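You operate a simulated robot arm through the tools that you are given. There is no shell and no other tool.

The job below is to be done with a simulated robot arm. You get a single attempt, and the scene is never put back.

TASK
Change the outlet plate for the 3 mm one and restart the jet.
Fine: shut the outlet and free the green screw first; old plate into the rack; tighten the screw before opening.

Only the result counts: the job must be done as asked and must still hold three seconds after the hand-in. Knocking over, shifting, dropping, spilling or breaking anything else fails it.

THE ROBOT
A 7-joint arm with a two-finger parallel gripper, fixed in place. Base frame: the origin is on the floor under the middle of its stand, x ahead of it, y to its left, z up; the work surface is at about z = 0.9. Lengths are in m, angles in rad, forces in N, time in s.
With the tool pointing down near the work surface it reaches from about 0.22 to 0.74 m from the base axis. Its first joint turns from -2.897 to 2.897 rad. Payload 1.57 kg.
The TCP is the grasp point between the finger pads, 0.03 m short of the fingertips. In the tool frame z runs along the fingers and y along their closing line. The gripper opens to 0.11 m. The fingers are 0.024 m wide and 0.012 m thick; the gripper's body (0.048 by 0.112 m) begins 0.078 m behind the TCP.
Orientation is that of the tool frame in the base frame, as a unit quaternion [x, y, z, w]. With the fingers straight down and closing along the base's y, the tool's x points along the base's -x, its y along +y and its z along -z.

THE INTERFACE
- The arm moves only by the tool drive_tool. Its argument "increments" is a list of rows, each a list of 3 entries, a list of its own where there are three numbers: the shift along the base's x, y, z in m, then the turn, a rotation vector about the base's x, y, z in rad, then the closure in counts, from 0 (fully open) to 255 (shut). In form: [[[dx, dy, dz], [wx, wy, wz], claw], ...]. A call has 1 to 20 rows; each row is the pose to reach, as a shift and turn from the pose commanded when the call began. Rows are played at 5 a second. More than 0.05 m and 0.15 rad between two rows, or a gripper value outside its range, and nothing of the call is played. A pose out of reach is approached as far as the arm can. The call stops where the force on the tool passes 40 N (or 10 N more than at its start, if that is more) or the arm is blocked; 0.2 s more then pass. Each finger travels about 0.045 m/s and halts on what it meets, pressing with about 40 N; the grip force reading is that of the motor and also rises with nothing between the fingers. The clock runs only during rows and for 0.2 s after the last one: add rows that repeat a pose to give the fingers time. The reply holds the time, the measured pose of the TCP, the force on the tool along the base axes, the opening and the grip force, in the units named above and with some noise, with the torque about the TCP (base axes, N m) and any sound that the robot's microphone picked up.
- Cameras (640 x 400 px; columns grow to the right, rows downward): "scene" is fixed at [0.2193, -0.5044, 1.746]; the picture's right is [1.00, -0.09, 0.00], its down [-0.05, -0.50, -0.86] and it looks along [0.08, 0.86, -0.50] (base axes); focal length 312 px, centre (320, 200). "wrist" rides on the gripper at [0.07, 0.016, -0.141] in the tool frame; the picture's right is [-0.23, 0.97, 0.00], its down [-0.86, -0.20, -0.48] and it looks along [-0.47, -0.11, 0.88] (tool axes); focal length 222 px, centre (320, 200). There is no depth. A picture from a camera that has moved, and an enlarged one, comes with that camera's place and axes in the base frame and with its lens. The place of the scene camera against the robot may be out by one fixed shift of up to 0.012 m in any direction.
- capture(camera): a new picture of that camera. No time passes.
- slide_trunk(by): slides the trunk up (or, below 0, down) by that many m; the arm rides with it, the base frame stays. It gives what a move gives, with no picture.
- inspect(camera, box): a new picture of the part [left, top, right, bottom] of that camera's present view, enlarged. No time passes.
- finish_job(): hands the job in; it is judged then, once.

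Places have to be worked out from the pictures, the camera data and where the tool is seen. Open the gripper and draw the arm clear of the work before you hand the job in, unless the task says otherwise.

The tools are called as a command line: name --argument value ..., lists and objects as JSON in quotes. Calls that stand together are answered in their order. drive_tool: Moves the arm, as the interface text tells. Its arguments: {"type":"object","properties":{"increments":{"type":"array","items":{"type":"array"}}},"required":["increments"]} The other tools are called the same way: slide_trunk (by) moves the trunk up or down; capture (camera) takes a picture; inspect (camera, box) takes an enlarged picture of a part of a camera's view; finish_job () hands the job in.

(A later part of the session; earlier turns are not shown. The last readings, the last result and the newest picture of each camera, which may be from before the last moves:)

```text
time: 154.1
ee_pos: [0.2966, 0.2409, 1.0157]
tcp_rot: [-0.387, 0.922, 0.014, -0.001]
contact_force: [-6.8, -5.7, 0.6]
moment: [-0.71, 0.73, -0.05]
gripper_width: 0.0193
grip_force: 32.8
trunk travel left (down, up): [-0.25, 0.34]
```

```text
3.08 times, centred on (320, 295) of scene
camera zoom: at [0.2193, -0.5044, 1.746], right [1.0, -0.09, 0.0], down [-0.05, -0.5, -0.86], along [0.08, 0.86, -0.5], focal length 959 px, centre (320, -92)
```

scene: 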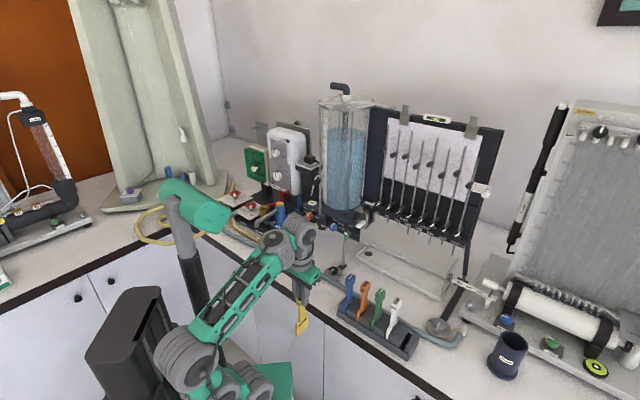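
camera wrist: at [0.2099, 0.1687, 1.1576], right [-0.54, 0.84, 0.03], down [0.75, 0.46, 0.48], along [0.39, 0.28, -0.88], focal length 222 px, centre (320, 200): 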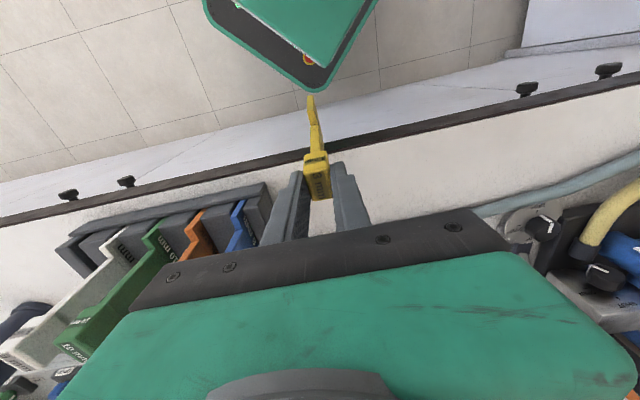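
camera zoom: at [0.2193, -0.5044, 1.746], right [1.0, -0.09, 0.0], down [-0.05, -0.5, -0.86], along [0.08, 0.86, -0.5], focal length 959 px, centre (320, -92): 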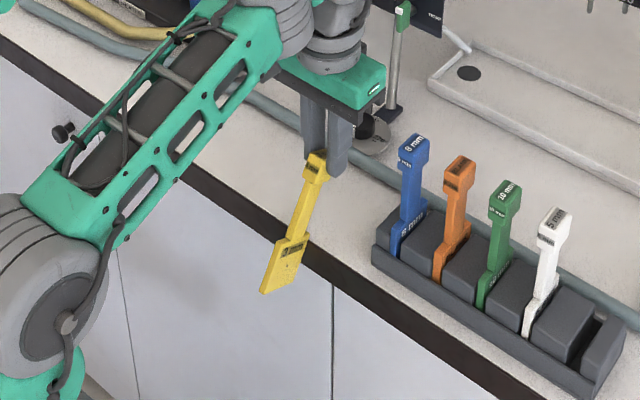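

It is swinging nicely (~27° so far, 9 N). Continuing to about 48°.

drive_tool --increments '[[[0.007, 0.007, -0.002], [0, 0, 0], 255], [[0.014, 0.014, -0.004], [0, 0, 0], 255], [[0.021, 0.021, -0.006], [0, 0, 0], 255], [[0.028, 0.028, -0.008], [0, 0, 0], 255], [[0.034, 0.034, -0.008], [0, 0, 0], 255]]'

inspect --camera "scene" --box '[270, 230, 370, 360]'

capture --camera "wrist"

```text
time: 155.3
ee_pos: [0.3303, 0.274, 1.0083]
tcp_rot: [-0.388, 0.922, 0.015, 0.0]
contact_force: [-3.6, -5.1, 3.5]
moment: [-0.66, 0.64, -0.02]
gripper_width: 0.019
grip_force: 33.6
trunk travel left (down, up): [-0.25, 0.34]
```

```text
3.08 times, centred on (320, 295) of scene
camera zoom: at [0.2193, -0.5044, 1.746], right [1.0, -0.09, 0.0], down [-0.05, -0.5, -0.86], along [0.08, 0.86, -0.5], focal length 959 px, centre (320, -92)
```

zoom: 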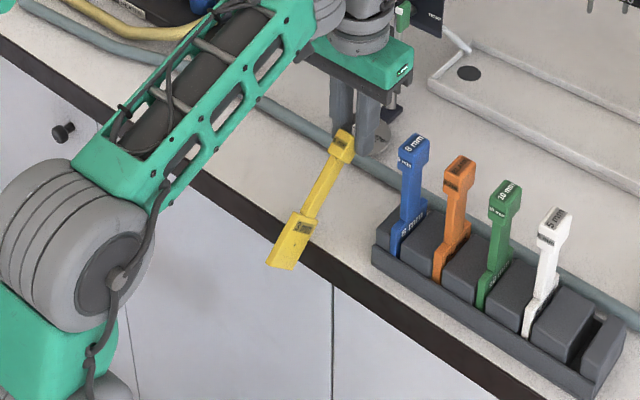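

```text
taken
camera wrist: at [0.2723, 0.231, 1.1494], right [-0.54, 0.84, 0.03], down [0.75, 0.46, 0.48], along [0.39, 0.28, -0.88], focal length 222 px, centre (320, 200)
```

wrist: 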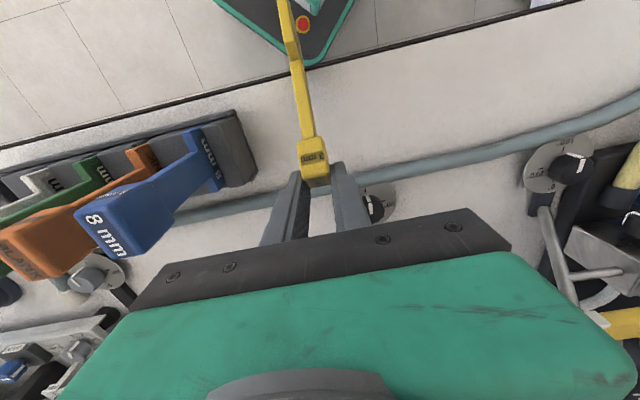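

The plate is now swung to ~48° relative to the fingers. I raise it clear by trunk and then pitch the tool up, which should bring the plate vertical.

slide_trunk --by 0.1

drive_tool --increments '[[[0.004, 0.004, 0.02], [0.07, -0.07, 0], 255], [[0.008, 0.008, 0.04], [0.14, -0.14, 0], 255], [[0.012, 0.012, 0.06], [0.21, -0.21, 0], 255], [[0.016, 0.016, 0.08], [0.28, -0.28, 0], 255], [[0.02, 0.02, 0.1], [0.35, -0.35, 0], 255], [[0.024, 0.024, 0.12], [0.42, -0.42, 0], 255], [[0.028, 0.028, 0.14], [0.49, -0.49, 0], 255], [[0.032, 0.032, 0.16], [0.56, -0.56, 0], 255], [[0.034, 0.034, 0.18], [0.585, -0.585, 0], 255]]'

capture --camera "scene"

capture --camera "wrist"

```text
time: 156.7
ee_pos: [0.3319, 0.2741, 1.1081]
tcp_rot: [-0.388, 0.922, 0.014, -0.001]
contact_force: [-0.1, 0.4, -1.1]
moment: [0.02, -0.01, 0.01]
gripper_width: 0.019
grip_force: 33.3
trunk travel left (down, up): [-0.35, 0.24]
```

```text
time: 158.7
ee_pos: [0.3656, 0.3095, 1.2889]
tcp_rot: [-0.36, 0.84, 0.166, 0.372]
contact_force: [0.4, 0.8, -0.6]
moment: [-0.01, -0.02, -0.02]
gripper_width: 0.019
grip_force: 33.0
trunk travel left (down, up): [-0.35, 0.24]
```

```text
taken
```

scene: 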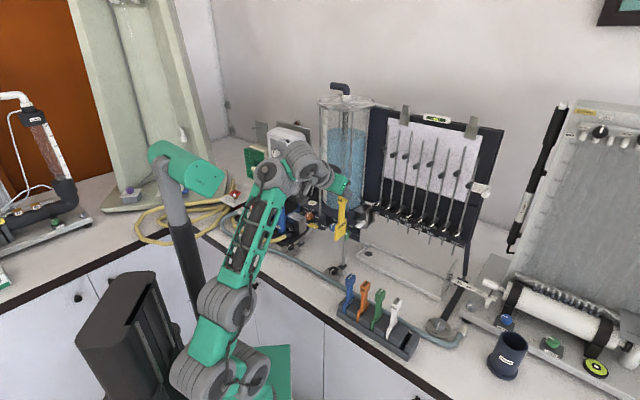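

```text
taken
camera wrist: at [0.2496, 0.2085, 1.3307], right [-0.6, 0.78, 0.18], down [0.3, 0.01, 0.95], along [0.74, 0.63, -0.24], focal length 222 px, centre (320, 200)
```

wrist: 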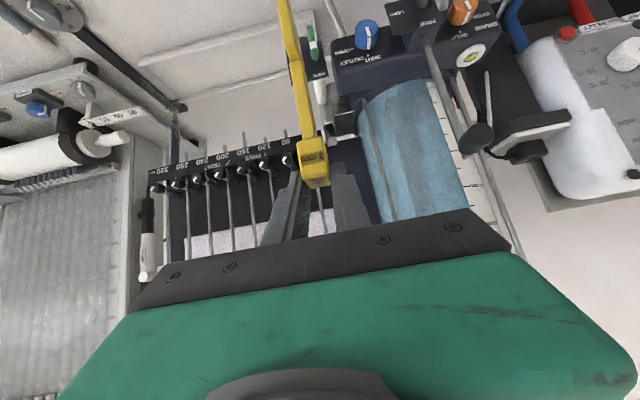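

The plate now hangs below the inclined tool. I zoom in to check its verticality.

inspect --camera "scene" --box '[315, 180, 375, 250]'

inspect --camera "wrist" --box '[230, 0, 410, 240]'

```text
5.71 times, centred on (345, 215) of scene
camera zoom: at [0.2193, -0.5044, 1.746], right [1.0, -0.09, 0.0], down [-0.05, -0.5, -0.86], along [0.08, 0.86, -0.5], focal length 1781 px, centre (177, 114)
```

zoom: 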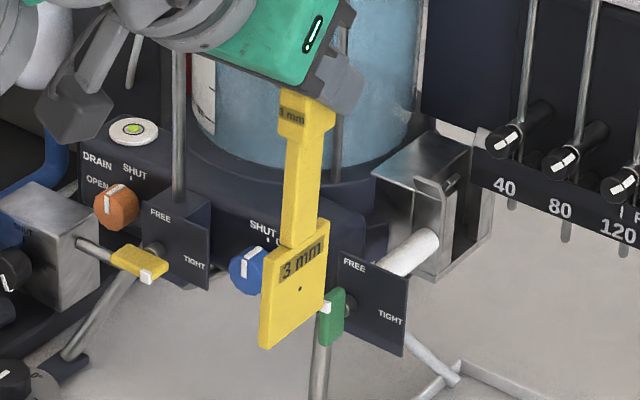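

```text
1.67 times, centred on (320, 120) of wrist
camera zoom: at [0.2496, 0.2085, 1.3307], right [-0.6, 0.78, 0.18], down [0.3, 0.01, 0.95], along [0.74, 0.63, -0.24], focal length 370 px, centre (320, 333)
```

zoom: 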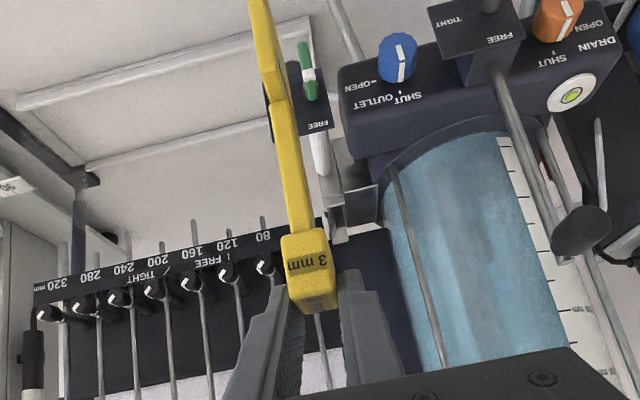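

The plate is vertical within ~1°, but it sits ~11 mm off-axis toward the robot after swinging, which would bring the hand too close to a tank rod at the outlet. I'll regrip: stand the plate on the free strip of table, open slightly and shift. First lower by trunk and move back over that strip, correcting yaw by −2°.

slide_trunk --by -0.13

drive_tool --increments '[[[-0.01, -0.011, 0.0], [0, 0, -0.01], 255], [[-0.02, -0.022, 0.0], [0, 0, -0.02], 255], [[-0.03, -0.034, 0.0], [0, 0, -0.033], 255], [[-0.04, -0.046, 0.0], [0, 0, -0.033], 255], [[-0.046, -0.056, 0.0], [0, 0, -0.033], 255], [[-0.046, -0.056, 0.0], [0, 0, -0.033], 255]]'

inspect --camera "scene" --box '[290, 210, 390, 330]'

capture --camera "wrist"

```text
time: 160.2
ee_pos: [0.3649, 0.3082, 1.159]
tcp_rot: [-0.36, 0.84, 0.166, 0.371]
contact_force: [0.9, -0.4, -1.8]
moment: [0.0, 0.04, -0.01]
gripper_width: 0.0191
grip_force: 33.4
trunk travel left (down, up): [-0.22, 0.37]
```

```text
time: 161.6
ee_pos: [0.319, 0.2532, 1.1574]
tcp_rot: [-0.346, 0.846, 0.16, 0.373]
contact_force: [-0.4, 0.2, -1.2]
moment: [0.02, 0.0, 0.03]
gripper_width: 0.019
grip_force: 33.1
trunk travel left (down, up): [-0.22, 0.37]
```

```text
3.33 times, centred on (340, 270) of scene
camera zoom: at [0.2193, -0.5044, 1.746], right [1.0, -0.09, 0.0], down [-0.05, -0.5, -0.86], along [0.08, 0.86, -0.5], focal length 1039 px, centre (253, -33)
```

zoom: 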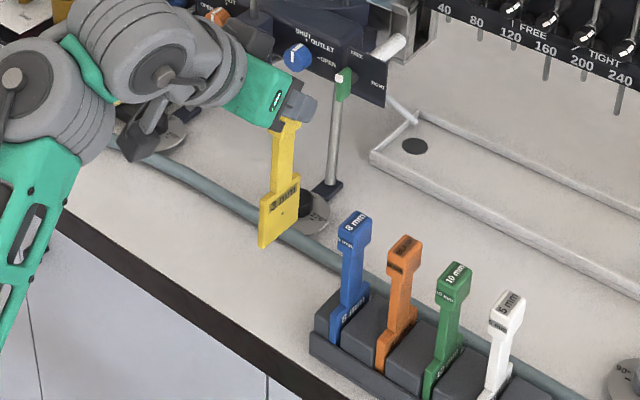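

```text
taken
camera wrist: at [0.2002, 0.1556, 1.2007], right [-0.58, 0.8, 0.18], down [0.3, 0.0, 0.95], along [0.76, 0.6, -0.24], focal length 222 px, centre (320, 200)
```

wrist: 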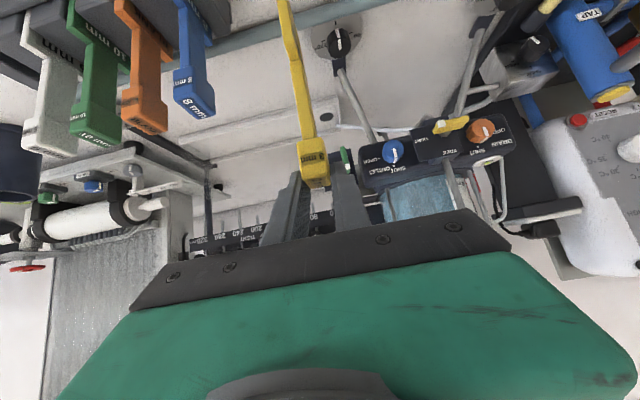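

Good. Lowering the plate by trunk to ~1.5 cm above the table, then gently down until it stands.

slide_trunk --by -0.072

drive_tool --increments '[[[0, 0, -0.004], [0, 0, 0], 255], [[0, 0, -0.008], [0, 0, 0], 255], [[0, 0, -0.012], [0, 0, 0], 255]]'

inspect --camera "scene" --box '[290, 230, 390, 330]'

```text
time: 162.7
ee_pos: [0.3182, 0.2522, 1.0863]
tcp_rot: [-0.346, 0.846, 0.16, 0.373]
contact_force: [-0.1, -0.3, -0.8]
moment: [-0.01, -0.05, -0.01]
gripper_width: 0.0191
grip_force: 33.1
trunk travel left (down, up): [-0.148, 0.442]
```

```text
time: 163.5
ee_pos: [0.319, 0.2513, 1.0732]
tcp_rot: [-0.345, 0.846, 0.158, 0.375]
contact_force: [-0.6, 0.0, -0.7]
moment: [0.01, -0.01, 0.01]
gripper_width: 0.0191
grip_force: 33.6
trunk travel left (down, up): [-0.148, 0.442]
```

```text
4.00 times, centred on (340, 280) of scene
camera zoom: at [0.2193, -0.5044, 1.746], right [1.0, -0.09, 0.0], down [-0.05, -0.5, -0.86], along [0.08, 0.86, -0.5], focal length 1247 px, centre (240, -120)
```

zoom: 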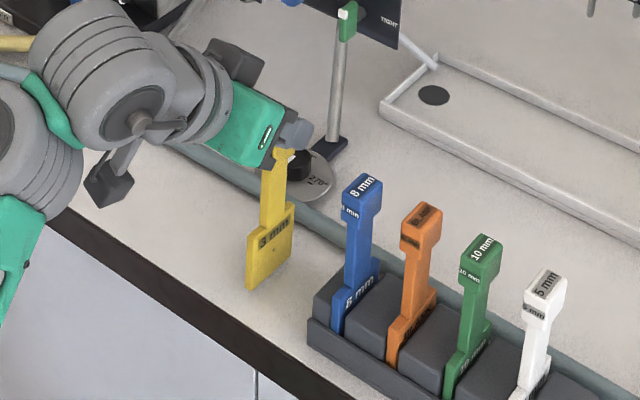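

drive_tool --increments '[[[0, 0, -0.003], [0, 0, 0], 255], [[0, 0, -0.006], [0, 0, 0], 255], [[0, 0, -0.008], [0, 0, 0], 255]]'

inspect --camera "scene" --box '[290, 230, 390, 330]'

```text
time: 164.3
ee_pos: [0.3186, 0.2519, 1.0673]
tcp_rot: [-0.345, 0.845, 0.16, 0.376]
contact_force: [0.3, 1.1, 6.7]
moment: [0.26, -0.2, 0.04]
gripper_width: 0.0193
grip_force: 33.1
trunk travel left (down, up): [-0.148, 0.442]
```

```text
4.00 times, centred on (340, 280) of scene
camera zoom: at [0.2193, -0.5044, 1.746], right [1.0, -0.09, 0.0], down [-0.05, -0.5, -0.86], along [0.08, 0.86, -0.5], focal length 1247 px, centre (240, -120)
```

zoom: 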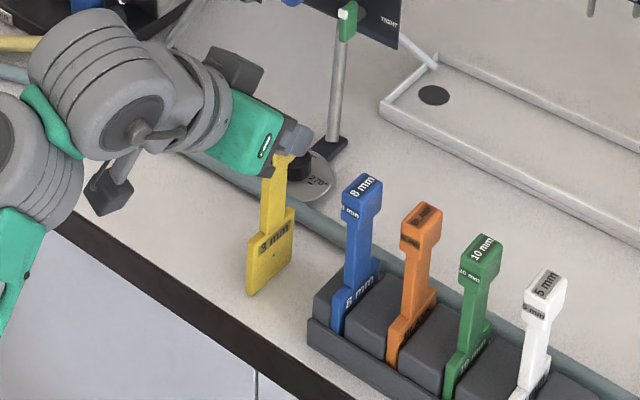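

It stands on the table (6.7 N). I open by ~3 mm so it stands on its base between the fingers, shift the hand 11 mm back and 11 mm down, and inspect.

drive_tool --increments '[[[0, 0, 0.0], [0, 0, 0], 215], [[0, 0, 0.0], [0, 0, 0], 203], [[0, 0, 0.0], [0, 0, 0], 203]]'

inspect --camera "scene" --box '[290, 230, 390, 330]'

inspect --camera "wrist" --box '[230, 0, 410, 220]'

```text
time: 165.1
ee_pos: [0.3184, 0.2518, 1.0666]
tcp_rot: [-0.345, 0.846, 0.159, 0.374]
contact_force: [-0.2, -0.6, 0.2]
moment: [0.01, 0.01, 0.04]
gripper_width: 0.0225
grip_force: 0.1
trunk travel left (down, up): [-0.148, 0.442]
```

```text
4.00 times, centred on (340, 280) of scene
camera zoom: at [0.2193, -0.5044, 1.746], right [1.0, -0.09, 0.0], down [-0.05, -0.5, -0.86], along [0.08, 0.86, -0.5], focal length 1247 px, centre (240, -120)
```

zoom: 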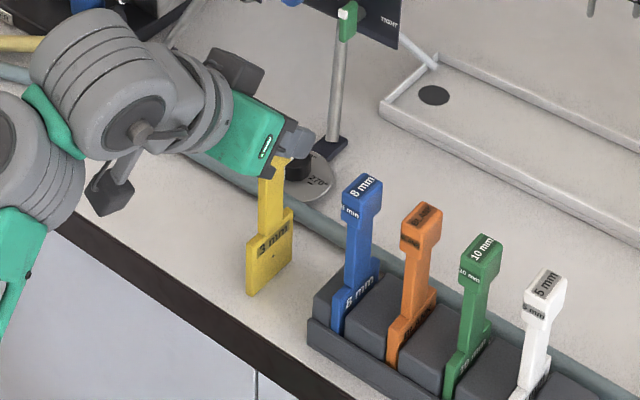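

```text
1.82 times, centred on (320, 110) of wrist
camera zoom: at [0.2004, 0.1557, 1.1085], right [-0.58, 0.8, 0.18], down [0.3, 0.0, 0.95], along [0.76, 0.6, -0.24], focal length 404 px, centre (320, 364)
```

zoom: 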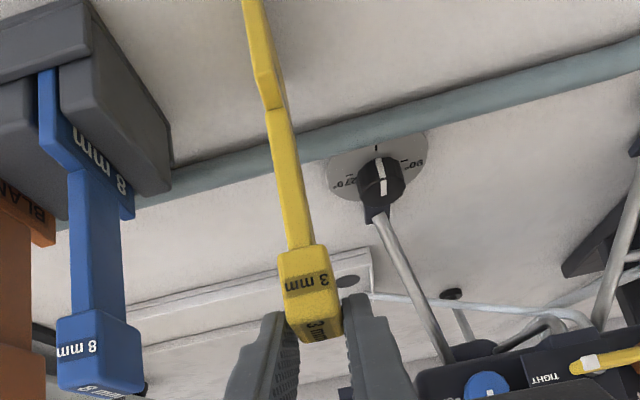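

It stands by itself between the fingers. Shifting the hand 11 mm back and 11 mm down along the head.

drive_tool --increments '[[[-0.004, -0.004, -0.0055], [0, 0, 0], 203], [[-0.008, -0.008, -0.0113], [0, 0, 0], 203], [[-0.008, -0.008, -0.0113], [0, 0, 0], 203]]'

inspect --camera "wrist" --box '[230, 0, 410, 220]'

```text
time: 165.9
ee_pos: [0.311, 0.2448, 1.055]
tcp_rot: [-0.346, 0.846, 0.159, 0.373]
contact_force: [-0.3, -0.3, 0.6]
moment: [0.0, -0.03, 0.0]
gripper_width: 0.0224
grip_force: 0.1
trunk travel left (down, up): [-0.148, 0.442]
```

```text
1.82 times, centred on (320, 110) of wrist
camera zoom: at [0.1922, 0.1478, 1.0975], right [-0.58, 0.8, 0.18], down [0.3, 0.0, 0.95], along [0.76, 0.6, -0.24], focal length 404 px, centre (320, 364)
```

zoom: 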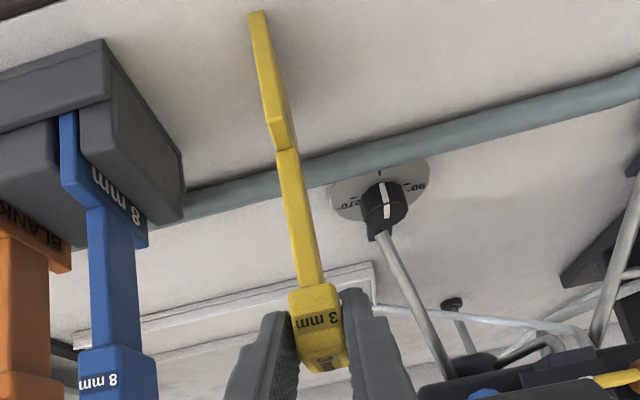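

The plate stands where expected. To match the grip that worked at the outlet, I back the hand off 1 cm along the tool axis, then close.

drive_tool --increments '[[[-0.0027, -0.0027, 0.0034], [0, 0, 0], 203], [[-0.0053, -0.0053, 0.0067], [0, 0, 0], 203], [[-0.0053, -0.0053, 0.0067], [0, 0, 0], 203], [[-0.0053, -0.0053, 0.0067], [0, 0, 0], 230], [[-0.0053, -0.0053, 0.0067], [0, 0, 0], 255], [[-0.0053, -0.0053, 0.0067], [0, 0, 0], 255]]'

inspect --camera "wrist" --box '[230, 0, 410, 220]'

inspect --camera "scene" --box '[290, 230, 390, 330]'

```text
time: 167.3
ee_pos: [0.3062, 0.2391, 1.0614]
tcp_rot: [-0.346, 0.846, 0.16, 0.373]
contact_force: [0.4, -0.4, -0.2]
moment: [-0.07, 0.03, -0.03]
gripper_width: 0.0191
grip_force: 33.0
trunk travel left (down, up): [-0.148, 0.442]
```

```text
1.82 times, centred on (320, 110) of wrist
camera zoom: at [0.187, 0.1423, 1.1043], right [-0.58, 0.8, 0.18], down [0.3, 0.0, 0.95], along [0.76, 0.6, -0.24], focal length 404 px, centre (320, 364)
```

zoom: 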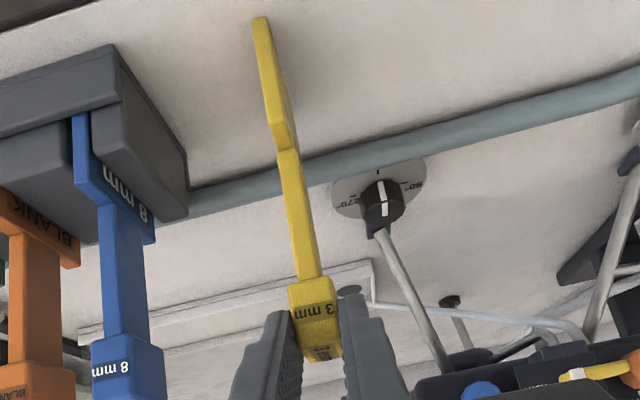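

```text
4.00 times, centred on (340, 280) of scene
camera zoom: at [0.2193, -0.5044, 1.746], right [1.0, -0.09, 0.0], down [-0.05, -0.5, -0.86], along [0.08, 0.86, -0.5], focal length 1247 px, centre (240, -120)
```

zoom: 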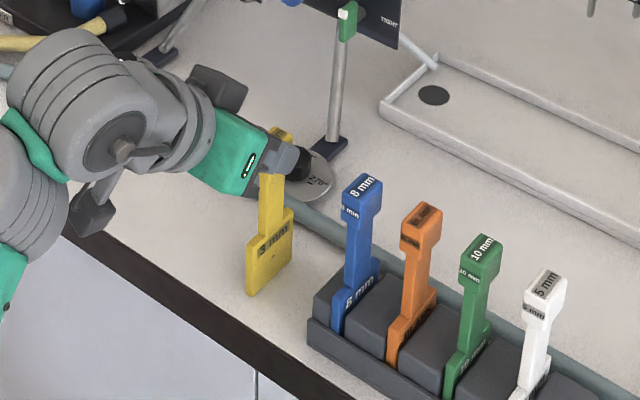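

Firm, vertical grip that matches the earlier geometry. I raise 26 cm by trunk (plate bottom well above the block) before moving to the outlet.

slide_trunk --by 0.262

drive_tool --increments '[[[0.01, 0.015, 0.01], [0, 0, 0], 255], [[0.022, 0.035, 0.02], [0, 0, 0], 255], [[0.036, 0.058, 0.03], [0, 0, 0], 255], [[0.053, 0.085, 0.038], [0, 0, 0], 255], [[0.072, 0.112, 0.042], [0, 0, 0], 255], [[0.09, 0.138, 0.042], [0, 0, 0], 255], [[0.11, 0.158, 0.042], [0, 0, 0], 255], [[0.13, 0.178, 0.042], [0, 0, 0], 255]]'

capture --camera "wrist"

inspect --camera "scene" --box '[310, 150, 420, 240]'

```text
time: 170.0
ee_pos: [0.3043, 0.2396, 1.3247]
tcp_rot: [-0.346, 0.846, 0.159, 0.373]
contact_force: [0.4, 0.9, -1.0]
moment: [-0.01, -0.01, -0.02]
gripper_width: 0.0191
grip_force: 33.3
trunk travel left (down, up): [-0.41, 0.18]
```

```text
time: 171.8
ee_pos: [0.4358, 0.4192, 1.3645]
tcp_rot: [-0.346, 0.846, 0.16, 0.373]
contact_force: [0.0, -0.3, -0.5]
moment: [-0.04, 0.0, -0.02]
gripper_width: 0.0191
grip_force: 33.8
trunk travel left (down, up): [-0.41, 0.18]
```

```text
taken
camera wrist: at [0.3179, 0.3218, 1.4076], right [-0.58, 0.8, 0.18], down [0.3, 0.0, 0.95], along [0.76, 0.6, -0.24], focal length 222 px, centre (320, 200)
```

wrist: 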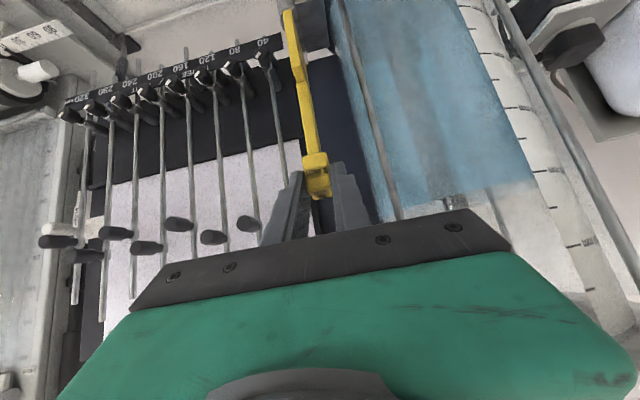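

```text
4.44 times, centred on (365, 195) of scene
camera zoom: at [0.2193, -0.5044, 1.746], right [1.0, -0.09, 0.0], down [-0.05, -0.5, -0.86], along [0.08, 0.86, -0.5], focal length 1386 px, centre (120, 222)
```

zoom: 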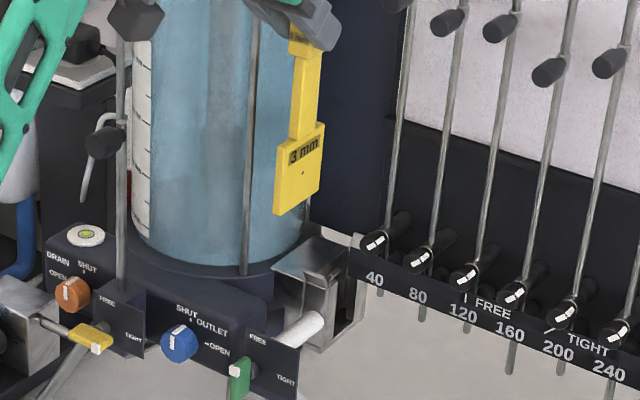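

All reached; the plate hangs in front of the outlet. Moving in over the slot using the same position at which the old plate was gripped (u 0.669, v 0.0142), staying ~11 cm high.

drive_tool --increments '[[[0.012, 0.011, -0.01], [0, 0, 0], 255], [[0.024, 0.022, -0.02], [0, 0, 0], 255], [[0.036, 0.033, -0.032], [0, 0, 0], 255], [[0.0473, 0.0438, -0.0445], [0, 0, 0], 255], [[0.0473, 0.0438, -0.0445], [0, 0, 0], 255]]'

inspect --camera "scene" --box '[330, 150, 420, 235]'

inspect --camera "wrist" --box '[230, 0, 410, 220]'

```text
time: 173.0
ee_pos: [0.483, 0.4614, 1.3204]
tcp_rot: [-0.345, 0.846, 0.159, 0.373]
contact_force: [0.1, 0.1, -0.4]
moment: [-0.02, -0.01, 0.03]
gripper_width: 0.0191
grip_force: 33.3
trunk travel left (down, up): [-0.41, 0.18]
```

```text
4.71 times, centred on (375, 192) of scene
camera zoom: at [0.2193, -0.5044, 1.746], right [1.0, -0.09, 0.0], down [-0.05, -0.5, -0.86], along [0.08, 0.86, -0.5], focal length 1467 px, centre (61, 235)
```

zoom: 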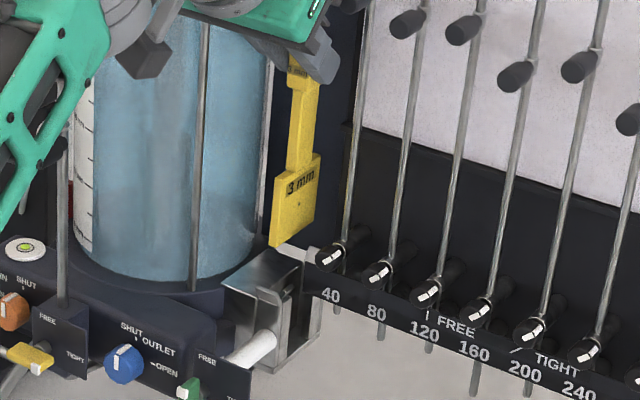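

```text
1.82 times, centred on (320, 110) of wrist
camera zoom: at [0.3648, 0.3649, 1.3635], right [-0.58, 0.8, 0.18], down [0.3, 0.0, 0.95], along [0.76, 0.6, -0.24], focal length 404 px, centre (320, 364)
```

zoom: 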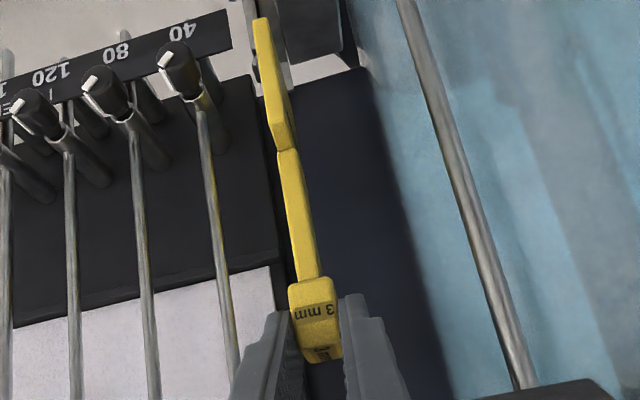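

Alignment matches the old plate's picture within ~2–3 mm. I zoom in to check lean and the slot opening.

inspect --camera "scene" --box '[360, 160, 410, 220]'

inspect --camera "wrist" --box '[260, 0, 360, 100]'

```text
6.67 times, centred on (385, 190) of scene
camera zoom: at [0.2193, -0.5044, 1.746], right [1.0, -0.09, 0.0], down [-0.05, -0.5, -0.86], along [0.08, 0.86, -0.5], focal length 2078 px, centre (-113, 267)
```

zoom: 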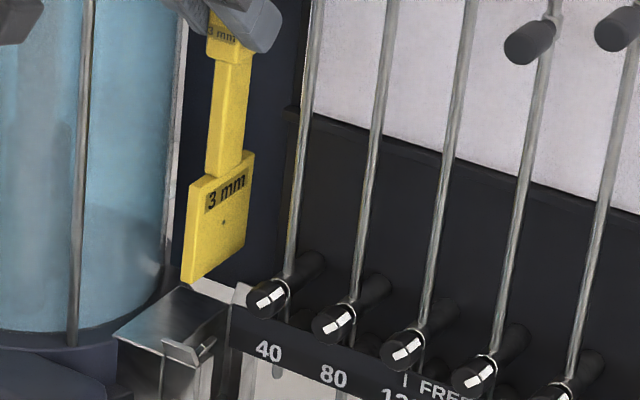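

```text
4.00 times, centred on (310, 50) of wrist
camera zoom: at [0.3648, 0.3649, 1.3635], right [-0.58, 0.8, 0.18], down [0.3, 0.0, 0.95], along [0.76, 0.6, -0.24], focal length 888 px, centre (360, 800)
```

zoom: 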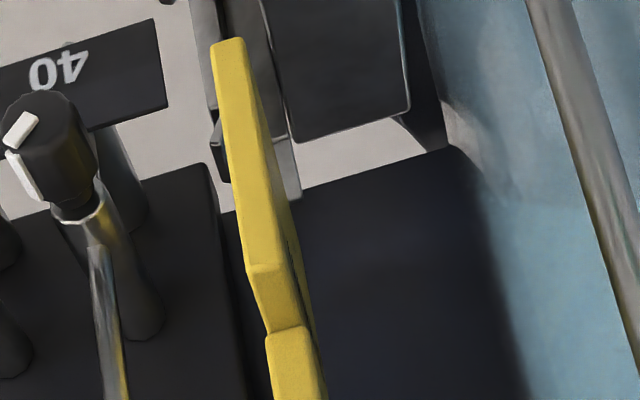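

Plate is vertical and over the slot. Lowering 4 cm by trunk so the bottom edge is just above the slot, then I check alignment closely.

slide_trunk --by -0.04

inspect --camera "scene" --box '[350, 170, 400, 230]'

inspect --camera "wrist" --box '[260, 0, 360, 100]'

```text
time: 173.8
ee_pos: [0.4835, 0.4624, 1.281]
tcp_rot: [-0.345, 0.846, 0.159, 0.373]
contact_force: [0.4, 0.0, 0.2]
moment: [-0.01, -0.01, -0.03]
gripper_width: 0.0189
grip_force: 32.9
trunk travel left (down, up): [-0.37, 0.22]
```

```text
6.67 times, centred on (375, 200) of scene
camera zoom: at [0.2193, -0.5044, 1.746], right [1.0, -0.09, 0.0], down [-0.05, -0.5, -0.86], along [0.08, 0.86, -0.5], focal length 2078 px, centre (-47, 200)
```

zoom: 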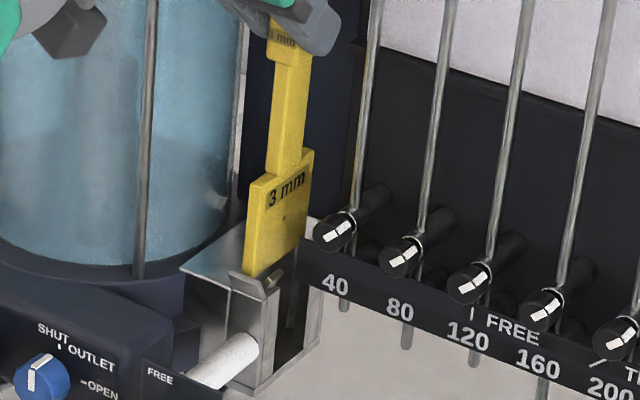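

```text
4.00 times, centred on (310, 50) of wrist
camera zoom: at [0.3645, 0.3646, 1.3237], right [-0.58, 0.8, 0.18], down [0.3, 0.0, 0.95], along [0.76, 0.6, -0.24], focal length 888 px, centre (360, 800)
```

zoom: 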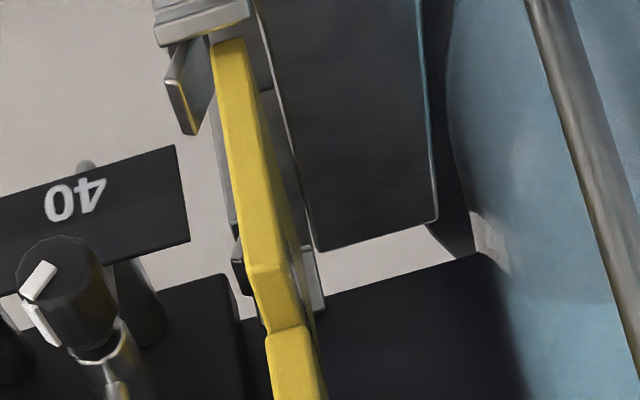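

The stem position coincides with where the old plate's stem was (within 1 mm), and the bottom is between the guide lips. Lowering 2.5 cm into the slot.

slide_trunk --by -0.025

inspect --camera "scene" --box '[350, 170, 400, 230]'

inspect --camera "wrist" --box '[260, 0, 360, 100]'

```text
time: 174.6
ee_pos: [0.4829, 0.4613, 1.2539]
tcp_rot: [-0.346, 0.847, 0.159, 0.371]
contact_force: [-0.4, -0.5, -0.4]
moment: [0.04, 0.0, 0.0]
gripper_width: 0.0194
grip_force: 33.3
trunk travel left (down, up): [-0.345, 0.245]
```

```text
6.67 times, centred on (375, 200) of scene
camera zoom: at [0.2193, -0.5044, 1.746], right [1.0, -0.09, 0.0], down [-0.05, -0.5, -0.86], along [0.08, 0.86, -0.5], focal length 2078 px, centre (-47, 200)
```

zoom: 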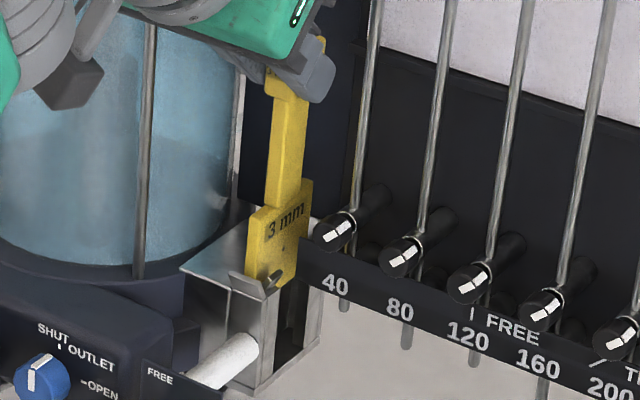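

```text
4.00 times, centred on (310, 50) of wrist
camera zoom: at [0.3643, 0.3643, 1.2972], right [-0.57, 0.8, 0.18], down [0.31, 0.01, 0.95], along [0.76, 0.6, -0.25], focal length 888 px, centre (360, 800)
```

zoom: 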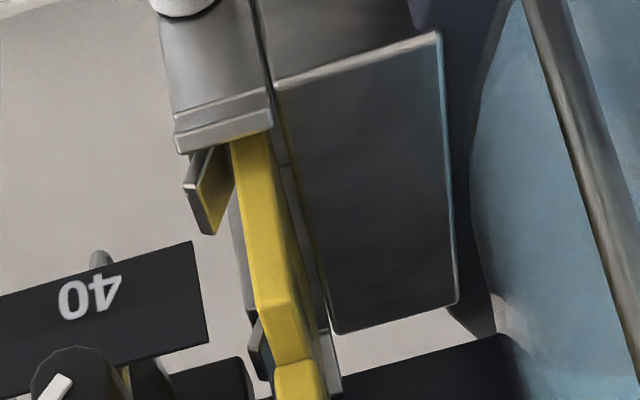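

The plate is entering the slot without any contact force. Lowering 3 cm more.

slide_trunk --by -0.03

inspect --camera "scene" --box '[350, 170, 400, 230]'

```text
time: 175.3
ee_pos: [0.484, 0.4611, 1.2271]
tcp_rot: [-0.346, 0.846, 0.16, 0.373]
contact_force: [0.6, -0.4, -0.6]
moment: [0.02, -0.02, -0.01]
gripper_width: 0.0193
grip_force: 33.3
trunk travel left (down, up): [-0.315, 0.275]
```

```text
6.67 times, centred on (375, 200) of scene
camera zoom: at [0.2193, -0.5044, 1.746], right [1.0, -0.09, 0.0], down [-0.05, -0.5, -0.86], along [0.08, 0.86, -0.5], focal length 2078 px, centre (-47, 200)
```

zoom: 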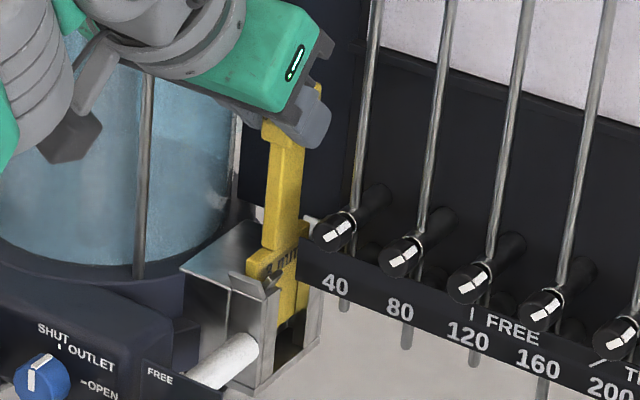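

Still free. Lowering the last part in small steps: 1.2 cm.

slide_trunk --by -0.012

slide_trunk --by -0.004

inspect --camera "scene" --box '[350, 175, 400, 230]'

```text
time: 175.9
ee_pos: [0.4825, 0.4612, 1.2144]
tcp_rot: [-0.345, 0.846, 0.159, 0.374]
contact_force: [-0.1, 0.4, -0.8]
moment: [-0.03, 0.03, 0.03]
gripper_width: 0.0191
grip_force: 33.5
trunk travel left (down, up): [-0.303, 0.287]
```

```text
time: 176.4
ee_pos: [0.4834, 0.4619, 1.2099]
tcp_rot: [-0.345, 0.846, 0.159, 0.374]
contact_force: [0.4, 0.5, -1.0]
moment: [0.01, 0.03, 0.03]
gripper_width: 0.0191
grip_force: 33.0
trunk travel left (down, up): [-0.299, 0.291]
```

```text
7.27 times, centred on (375, 202) of scene
camera zoom: at [0.2193, -0.5044, 1.746], right [1.0, -0.09, 0.0], down [-0.05, -0.5, -0.86], along [0.08, 0.86, -0.5], focal length 2267 px, centre (-80, 182)
```

zoom: 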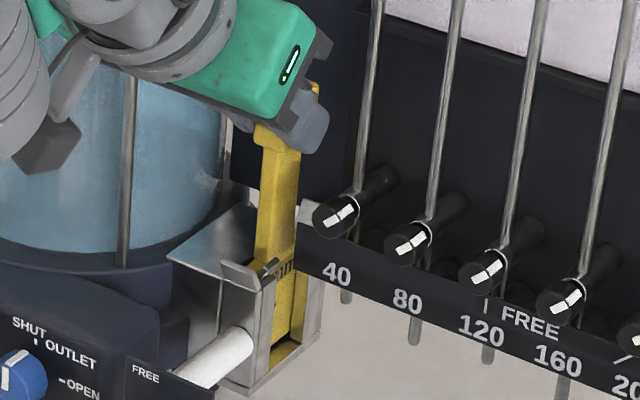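

Now it looks just like the old plate did when seated. I lower 3 mm more to feel for the bottom.

slide_trunk --by -0.003

slide_trunk --by -0.003

```text
time: 177.0
ee_pos: [0.4829, 0.462, 1.2076]
tcp_rot: [-0.346, 0.846, 0.16, 0.373]
contact_force: [0.0, 0.5, 2.1]
moment: [0.04, -0.05, 0.0]
gripper_width: 0.0192
grip_force: 33.7
trunk travel left (down, up): [-0.296, 0.294]
```

```text
time: 177.5
ee_pos: [0.4822, 0.4597, 1.2078]
tcp_rot: [-0.346, 0.844, 0.161, 0.376]
contact_force: [2.9, 1.9, 16.1]
moment: [0.23, -0.25, 0.02]
gripper_width: 0.0189
grip_force: 32.9
trunk travel left (down, up): [-0.293, 0.297]
```

Seated: 16 N at z≈1.2076. Opening the fingers and retreating along the tool axis.

drive_tool --increments '[[[0, 0, 0], [0, 0, 0], 220], [[0, 0, 0], [0, 0, 0], 180], [[0, 0, 0], [0, 0, 0], 180]]'

drive_tool --increments '[[[-0.005, -0.005, 0.006], [0, 0, 0], 180], [[-0.0105, -0.0106, 0.0133], [0, 0, 0], 180], [[-0.021, -0.0212, 0.0266], [0, 0, 0], 180], [[-0.0315, -0.0318, 0.04], [0, 0, 0], 180], [[-0.042, -0.0424, 0.0533], [0, 0, 0], 180]]'

inspect --camera "scene" --box '[350, 175, 400, 230]'

capture --camera "wrist"

```text
time: 178.3
ee_pos: [0.484, 0.4604, 1.2028]
tcp_rot: [-0.346, 0.847, 0.159, 0.372]
contact_force: [0.1, 0.2, -0.8]
moment: [-0.01, -0.02, 0.01]
gripper_width: 0.0321
grip_force: 0.2
trunk travel left (down, up): [-0.293, 0.297]
```

```text
time: 179.5
ee_pos: [0.4412, 0.4186, 1.2573]
tcp_rot: [-0.346, 0.846, 0.16, 0.374]
contact_force: [0.2, 0.0, 0.0]
moment: [0.01, 0.02, 0.03]
gripper_width: 0.0321
grip_force: 0.0
trunk travel left (down, up): [-0.293, 0.297]
```

```text
7.27 times, centred on (375, 202) of scene
camera zoom: at [0.2193, -0.5044, 1.746], right [1.0, -0.09, 0.0], down [-0.05, -0.5, -0.86], along [0.08, 0.86, -0.5], focal length 2267 px, centre (-80, 182)
```

zoom: 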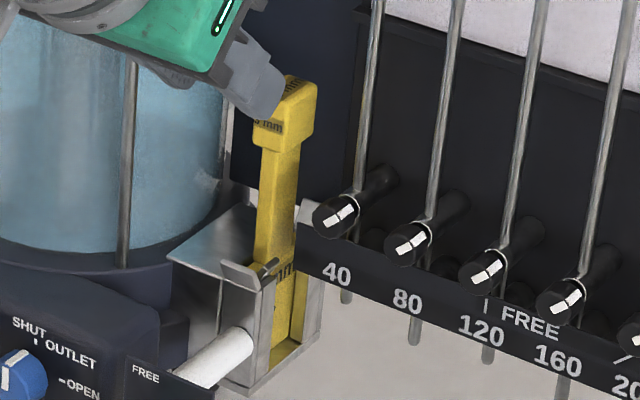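

```text
taken
camera wrist: at [0.3226, 0.3222, 1.2996], right [-0.58, 0.8, 0.18], down [0.3, 0.0, 0.95], along [0.76, 0.6, -0.24], focal length 222 px, centre (320, 200)
```

wrist: 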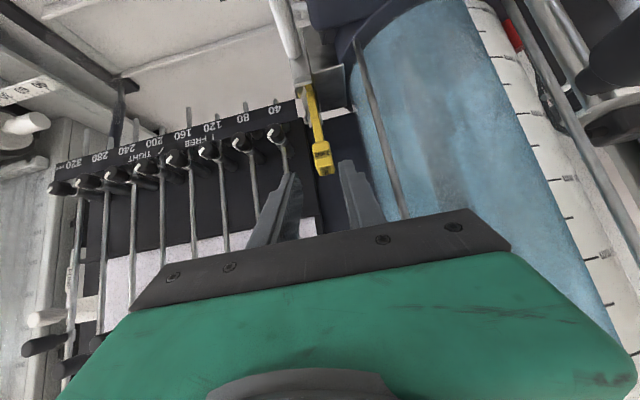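

The 3 mm plate is seated exactly like the old one. Next: tighten the green screw. I back away, close the fingers and stage in front of the green bar, upper left.

drive_tool --increments '[[[-0.02, -0.015, 0.004], [0, 0, 0], 180], [[-0.045, -0.034, 0.008], [0, 0, 0], 255], [[-0.07, -0.053, 0.012], [0, 0, 0], 255], [[-0.095, -0.072, 0.016], [0, 0, 0], 255], [[-0.111, -0.0841, 0.018], [0, 0, 0], 255], [[-0.111, -0.0841, 0.018], [0, 0, 0], 255]]'

slide_trunk --by -0.1

capture --camera "wrist"

```text
time: 180.9
ee_pos: [0.3295, 0.3328, 1.2683]
tcp_rot: [-0.345, 0.846, 0.161, 0.374]
contact_force: [0.8, -0.4, -0.4]
moment: [0.0, -0.01, 0.05]
gripper_width: 0.0001
grip_force: 21.0
out of reach, approached as far as the arm can: row 4, 5, 6
trunk travel left (down, up): [-0.293, 0.297]
```

```text
time: 182.2
ee_pos: [0.3297, 0.3348, 1.1678]
tcp_rot: [-0.346, 0.846, 0.159, 0.374]
contact_force: [0.5, 0.8, -0.4]
moment: [0.03, 0.02, -0.03]
gripper_width: 0.0
grip_force: 21.5
trunk travel left (down, up): [-0.193, 0.397]
```

```text
taken
camera wrist: at [0.2111, 0.2369, 1.2101], right [-0.58, 0.8, 0.18], down [0.3, 0.0, 0.95], along [0.76, 0.6, -0.24], focal length 222 px, centre (320, 200)
```

wrist: 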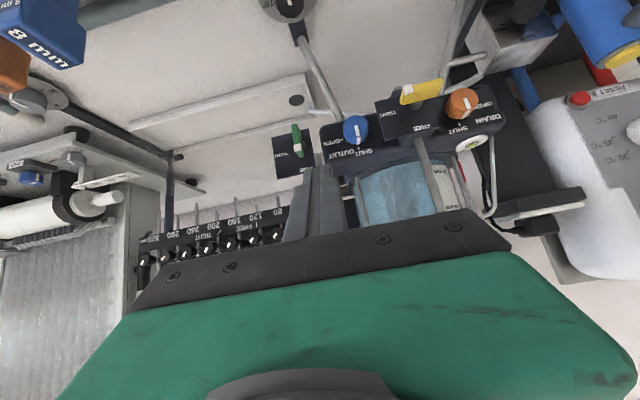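

Staged at the right lateral position. Advancing to just left of the (vertical) green bar's upper half.

drive_tool --increments '[[[0.008, 0.008, -0.018], [0, 0, 0], 255], [[0.018, 0.018, -0.035], [0, 0, 0], 255], [[0.028, 0.027, -0.048], [0, 0, 0], 255], [[0.035, 0.034, -0.0514], [0, 0, 0], 255], [[0.0411, 0.0402, -0.0514], [0, 0, 0], 255], [[0.0411, 0.0402, -0.0514], [0, 0, 0], 255]]'

inspect --camera "wrist" --box '[230, 70, 390, 230]'

inspect --camera "scene" --box '[310, 195, 370, 245]'

```text
time: 183.6
ee_pos: [0.3713, 0.3752, 1.1152]
tcp_rot: [-0.345, 0.846, 0.159, 0.373]
contact_force: [-0.1, 0.4, -1.2]
moment: [0.03, 0.03, -0.01]
gripper_width: 0.0
grip_force: 21.3
trunk travel left (down, up): [-0.193, 0.397]
```

```text
2.50 times, centred on (310, 150) of wrist
camera zoom: at [0.2528, 0.2769, 1.1583], right [-0.58, 0.8, 0.18], down [0.3, 0.0, 0.95], along [0.76, 0.6, -0.24], focal length 555 px, centre (345, 325)
```

zoom: 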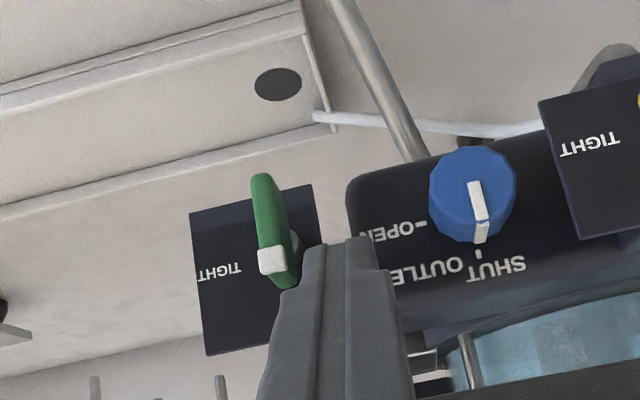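

```text
8.00 times, centred on (340, 220) of scene
camera zoom: at [0.2193, -0.5044, 1.746], right [1.0, -0.09, 0.0], down [-0.05, -0.5, -0.86], along [0.08, 0.86, -0.5], focal length 2494 px, centre (160, 40)
```

zoom: 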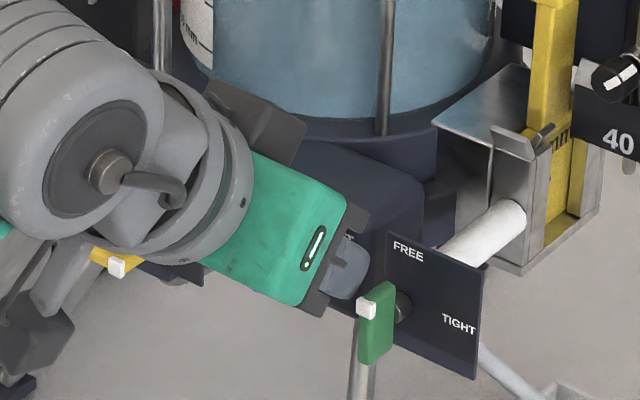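

The fingertips are beside the bar's white upper end with a small gap. Now pushing right along the arc – first half.

drive_tool --increments '[[[0.0041, -0.0041, 0.0012], [0, 0, 0], 255], [[0.0061, -0.0061, 0.0023], [0, 0, 0], 255], [[0.0081, -0.0081, 0.0026], [0, 0, 0], 255], [[0.0103, -0.0103, 0.0022], [0, 0, 0], 255], [[0.0103, -0.0103, 0.0022], [0, 0, 0], 255]]'

inspect --camera "wrist" --box '[230, 70, 390, 230]'

inspect --camera "scene" --box '[310, 195, 370, 245]'

```text
time: 184.8
ee_pos: [0.381, 0.3635, 1.1185]
tcp_rot: [-0.346, 0.846, 0.16, 0.374]
contact_force: [-2.1, 2.8, 0.1]
moment: [0.02, 0.03, 0.03]
gripper_width: 0.0
grip_force: 21.2
trunk travel left (down, up): [-0.193, 0.397]
```

```text
2.50 times, centred on (310, 150) of wrist
camera zoom: at [0.2627, 0.2667, 1.161], right [-0.58, 0.8, 0.18], down [0.3, 0.0, 0.95], along [0.76, 0.6, -0.24], focal length 555 px, centre (345, 325)
```

zoom: 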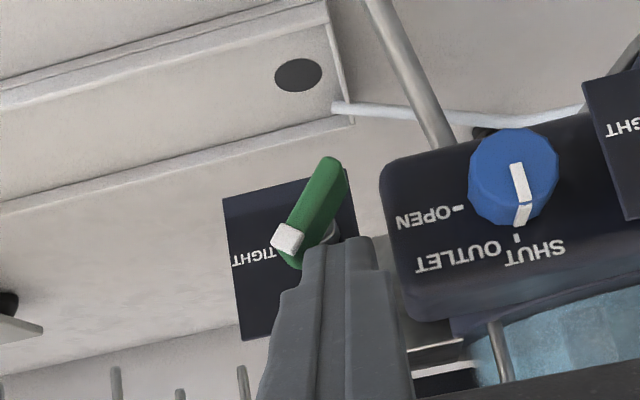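

```text
8.00 times, centred on (340, 220) of scene
camera zoom: at [0.2193, -0.5044, 1.746], right [1.0, -0.09, 0.0], down [-0.05, -0.5, -0.86], along [0.08, 0.86, -0.5], focal length 2494 px, centre (160, 40)
```

zoom: 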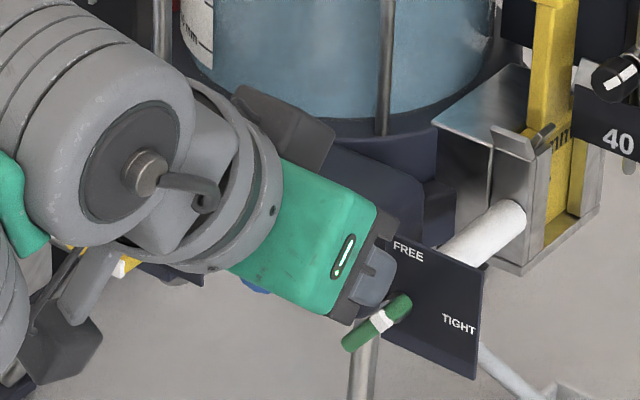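

About halfway, light force. Continuing the arc down to TIGHT.

drive_tool --increments '[[[0.0019, -0.0019, -0.0015], [0, 0, 0], 255], [[0.0035, -0.0035, -0.0037], [0, 0, 0], 255], [[0.0048, -0.0048, -0.0065], [0, 0, 0], 255], [[0.0048, -0.0048, -0.009], [0, 0, 0], 255], [[0.0048, -0.0048, -0.011], [0, 0, 0], 255]]'

inspect --camera "wrist" --box '[230, 70, 390, 230]'

inspect --camera "scene" --box '[310, 195, 370, 245]'

```text
time: 186.0
ee_pos: [0.3866, 0.3594, 1.1123]
tcp_rot: [-0.344, 0.844, 0.161, 0.379]
contact_force: [6.5, 5.8, 26.5]
moment: [0.41, -0.51, -0.06]
gripper_width: 0.0
grip_force: 21.8
trunk travel left (down, up): [-0.193, 0.397]
```

```text
2.50 times, centred on (310, 150) of wrist
camera zoom: at [0.267, 0.2608, 1.1528], right [-0.58, 0.8, 0.18], down [0.3, 0.0, 0.96], along [0.76, 0.6, -0.23], focal length 555 px, centre (345, 325)
```

zoom: 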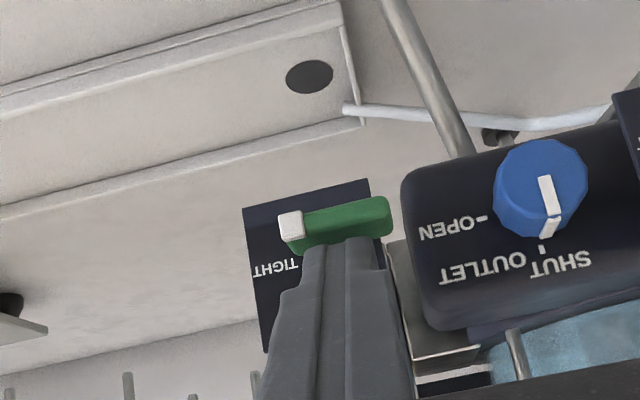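

```text
8.00 times, centred on (340, 220) of scene
camera zoom: at [0.2193, -0.5044, 1.746], right [1.0, -0.09, 0.0], down [-0.05, -0.5, -0.86], along [0.08, 0.86, -0.5], focal length 2494 px, centre (160, 40)
```

zoom: 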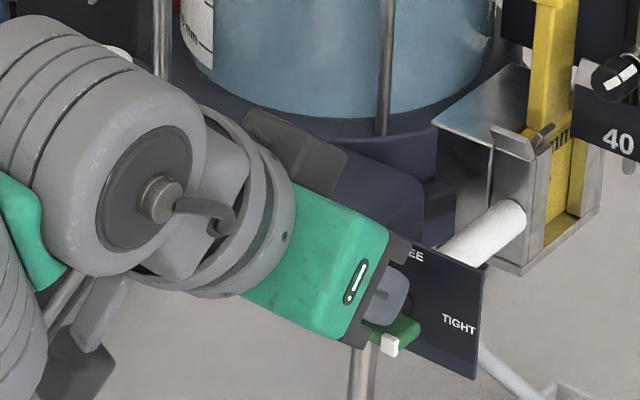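

The bar is at TIGHT with a firm press (26 N). I lift off and back away to verify against the initial picture.

drive_tool --increments '[[[0.0, 0.0, 0.006], [0, 0, 0], 255], [[-0.005, -0.005, 0.012], [0, 0, 0], 255], [[-0.02, -0.02, 0.025], [0, 0, 0], 255], [[-0.035, -0.035, 0.04], [0, 0, 0], 255], [[-0.045, -0.045, 0.05], [0, 0, 0], 255]]'

inspect --camera "scene" --box '[325, 205, 375, 245]'

inspect --camera "scene" --box '[318, 205, 368, 245]'

```text
time: 187.2
ee_pos: [0.3414, 0.3134, 1.1563]
tcp_rot: [-0.346, 0.846, 0.16, 0.373]
contact_force: [0.0, 0.0, 0.6]
moment: [0.0, 0.02, 0.01]
gripper_width: 0.0002
grip_force: 21.5
trunk travel left (down, up): [-0.193, 0.397]
```

```text
10.00 times, centred on (350, 225) of scene
camera zoom: at [0.2193, -0.5044, 1.746], right [1.0, -0.09, 0.0], down [-0.05, -0.5, -0.86], along [0.08, 0.86, -0.5], focal length 3117 px, centre (20, -50)
```

zoom: 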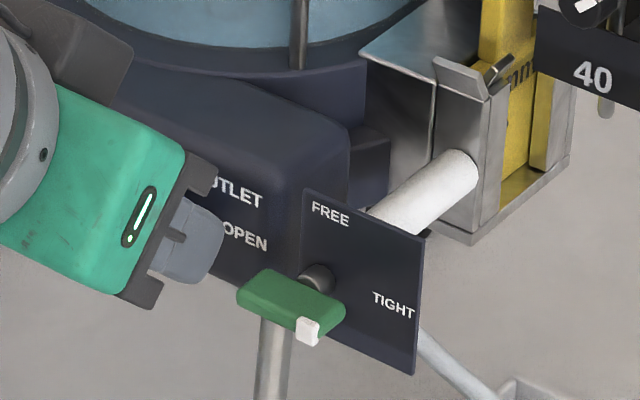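

```text
10.00 times, centred on (343, 225) of scene
camera zoom: at [0.2193, -0.5044, 1.746], right [1.0, -0.09, 0.0], down [-0.05, -0.5, -0.86], along [0.08, 0.86, -0.5], focal length 3117 px, centre (90, -50)
```

zoom: 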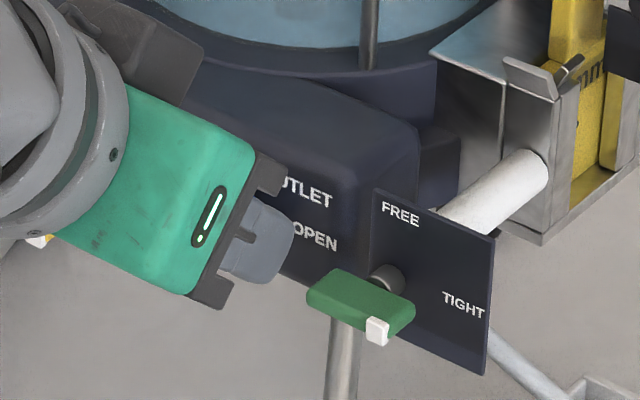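

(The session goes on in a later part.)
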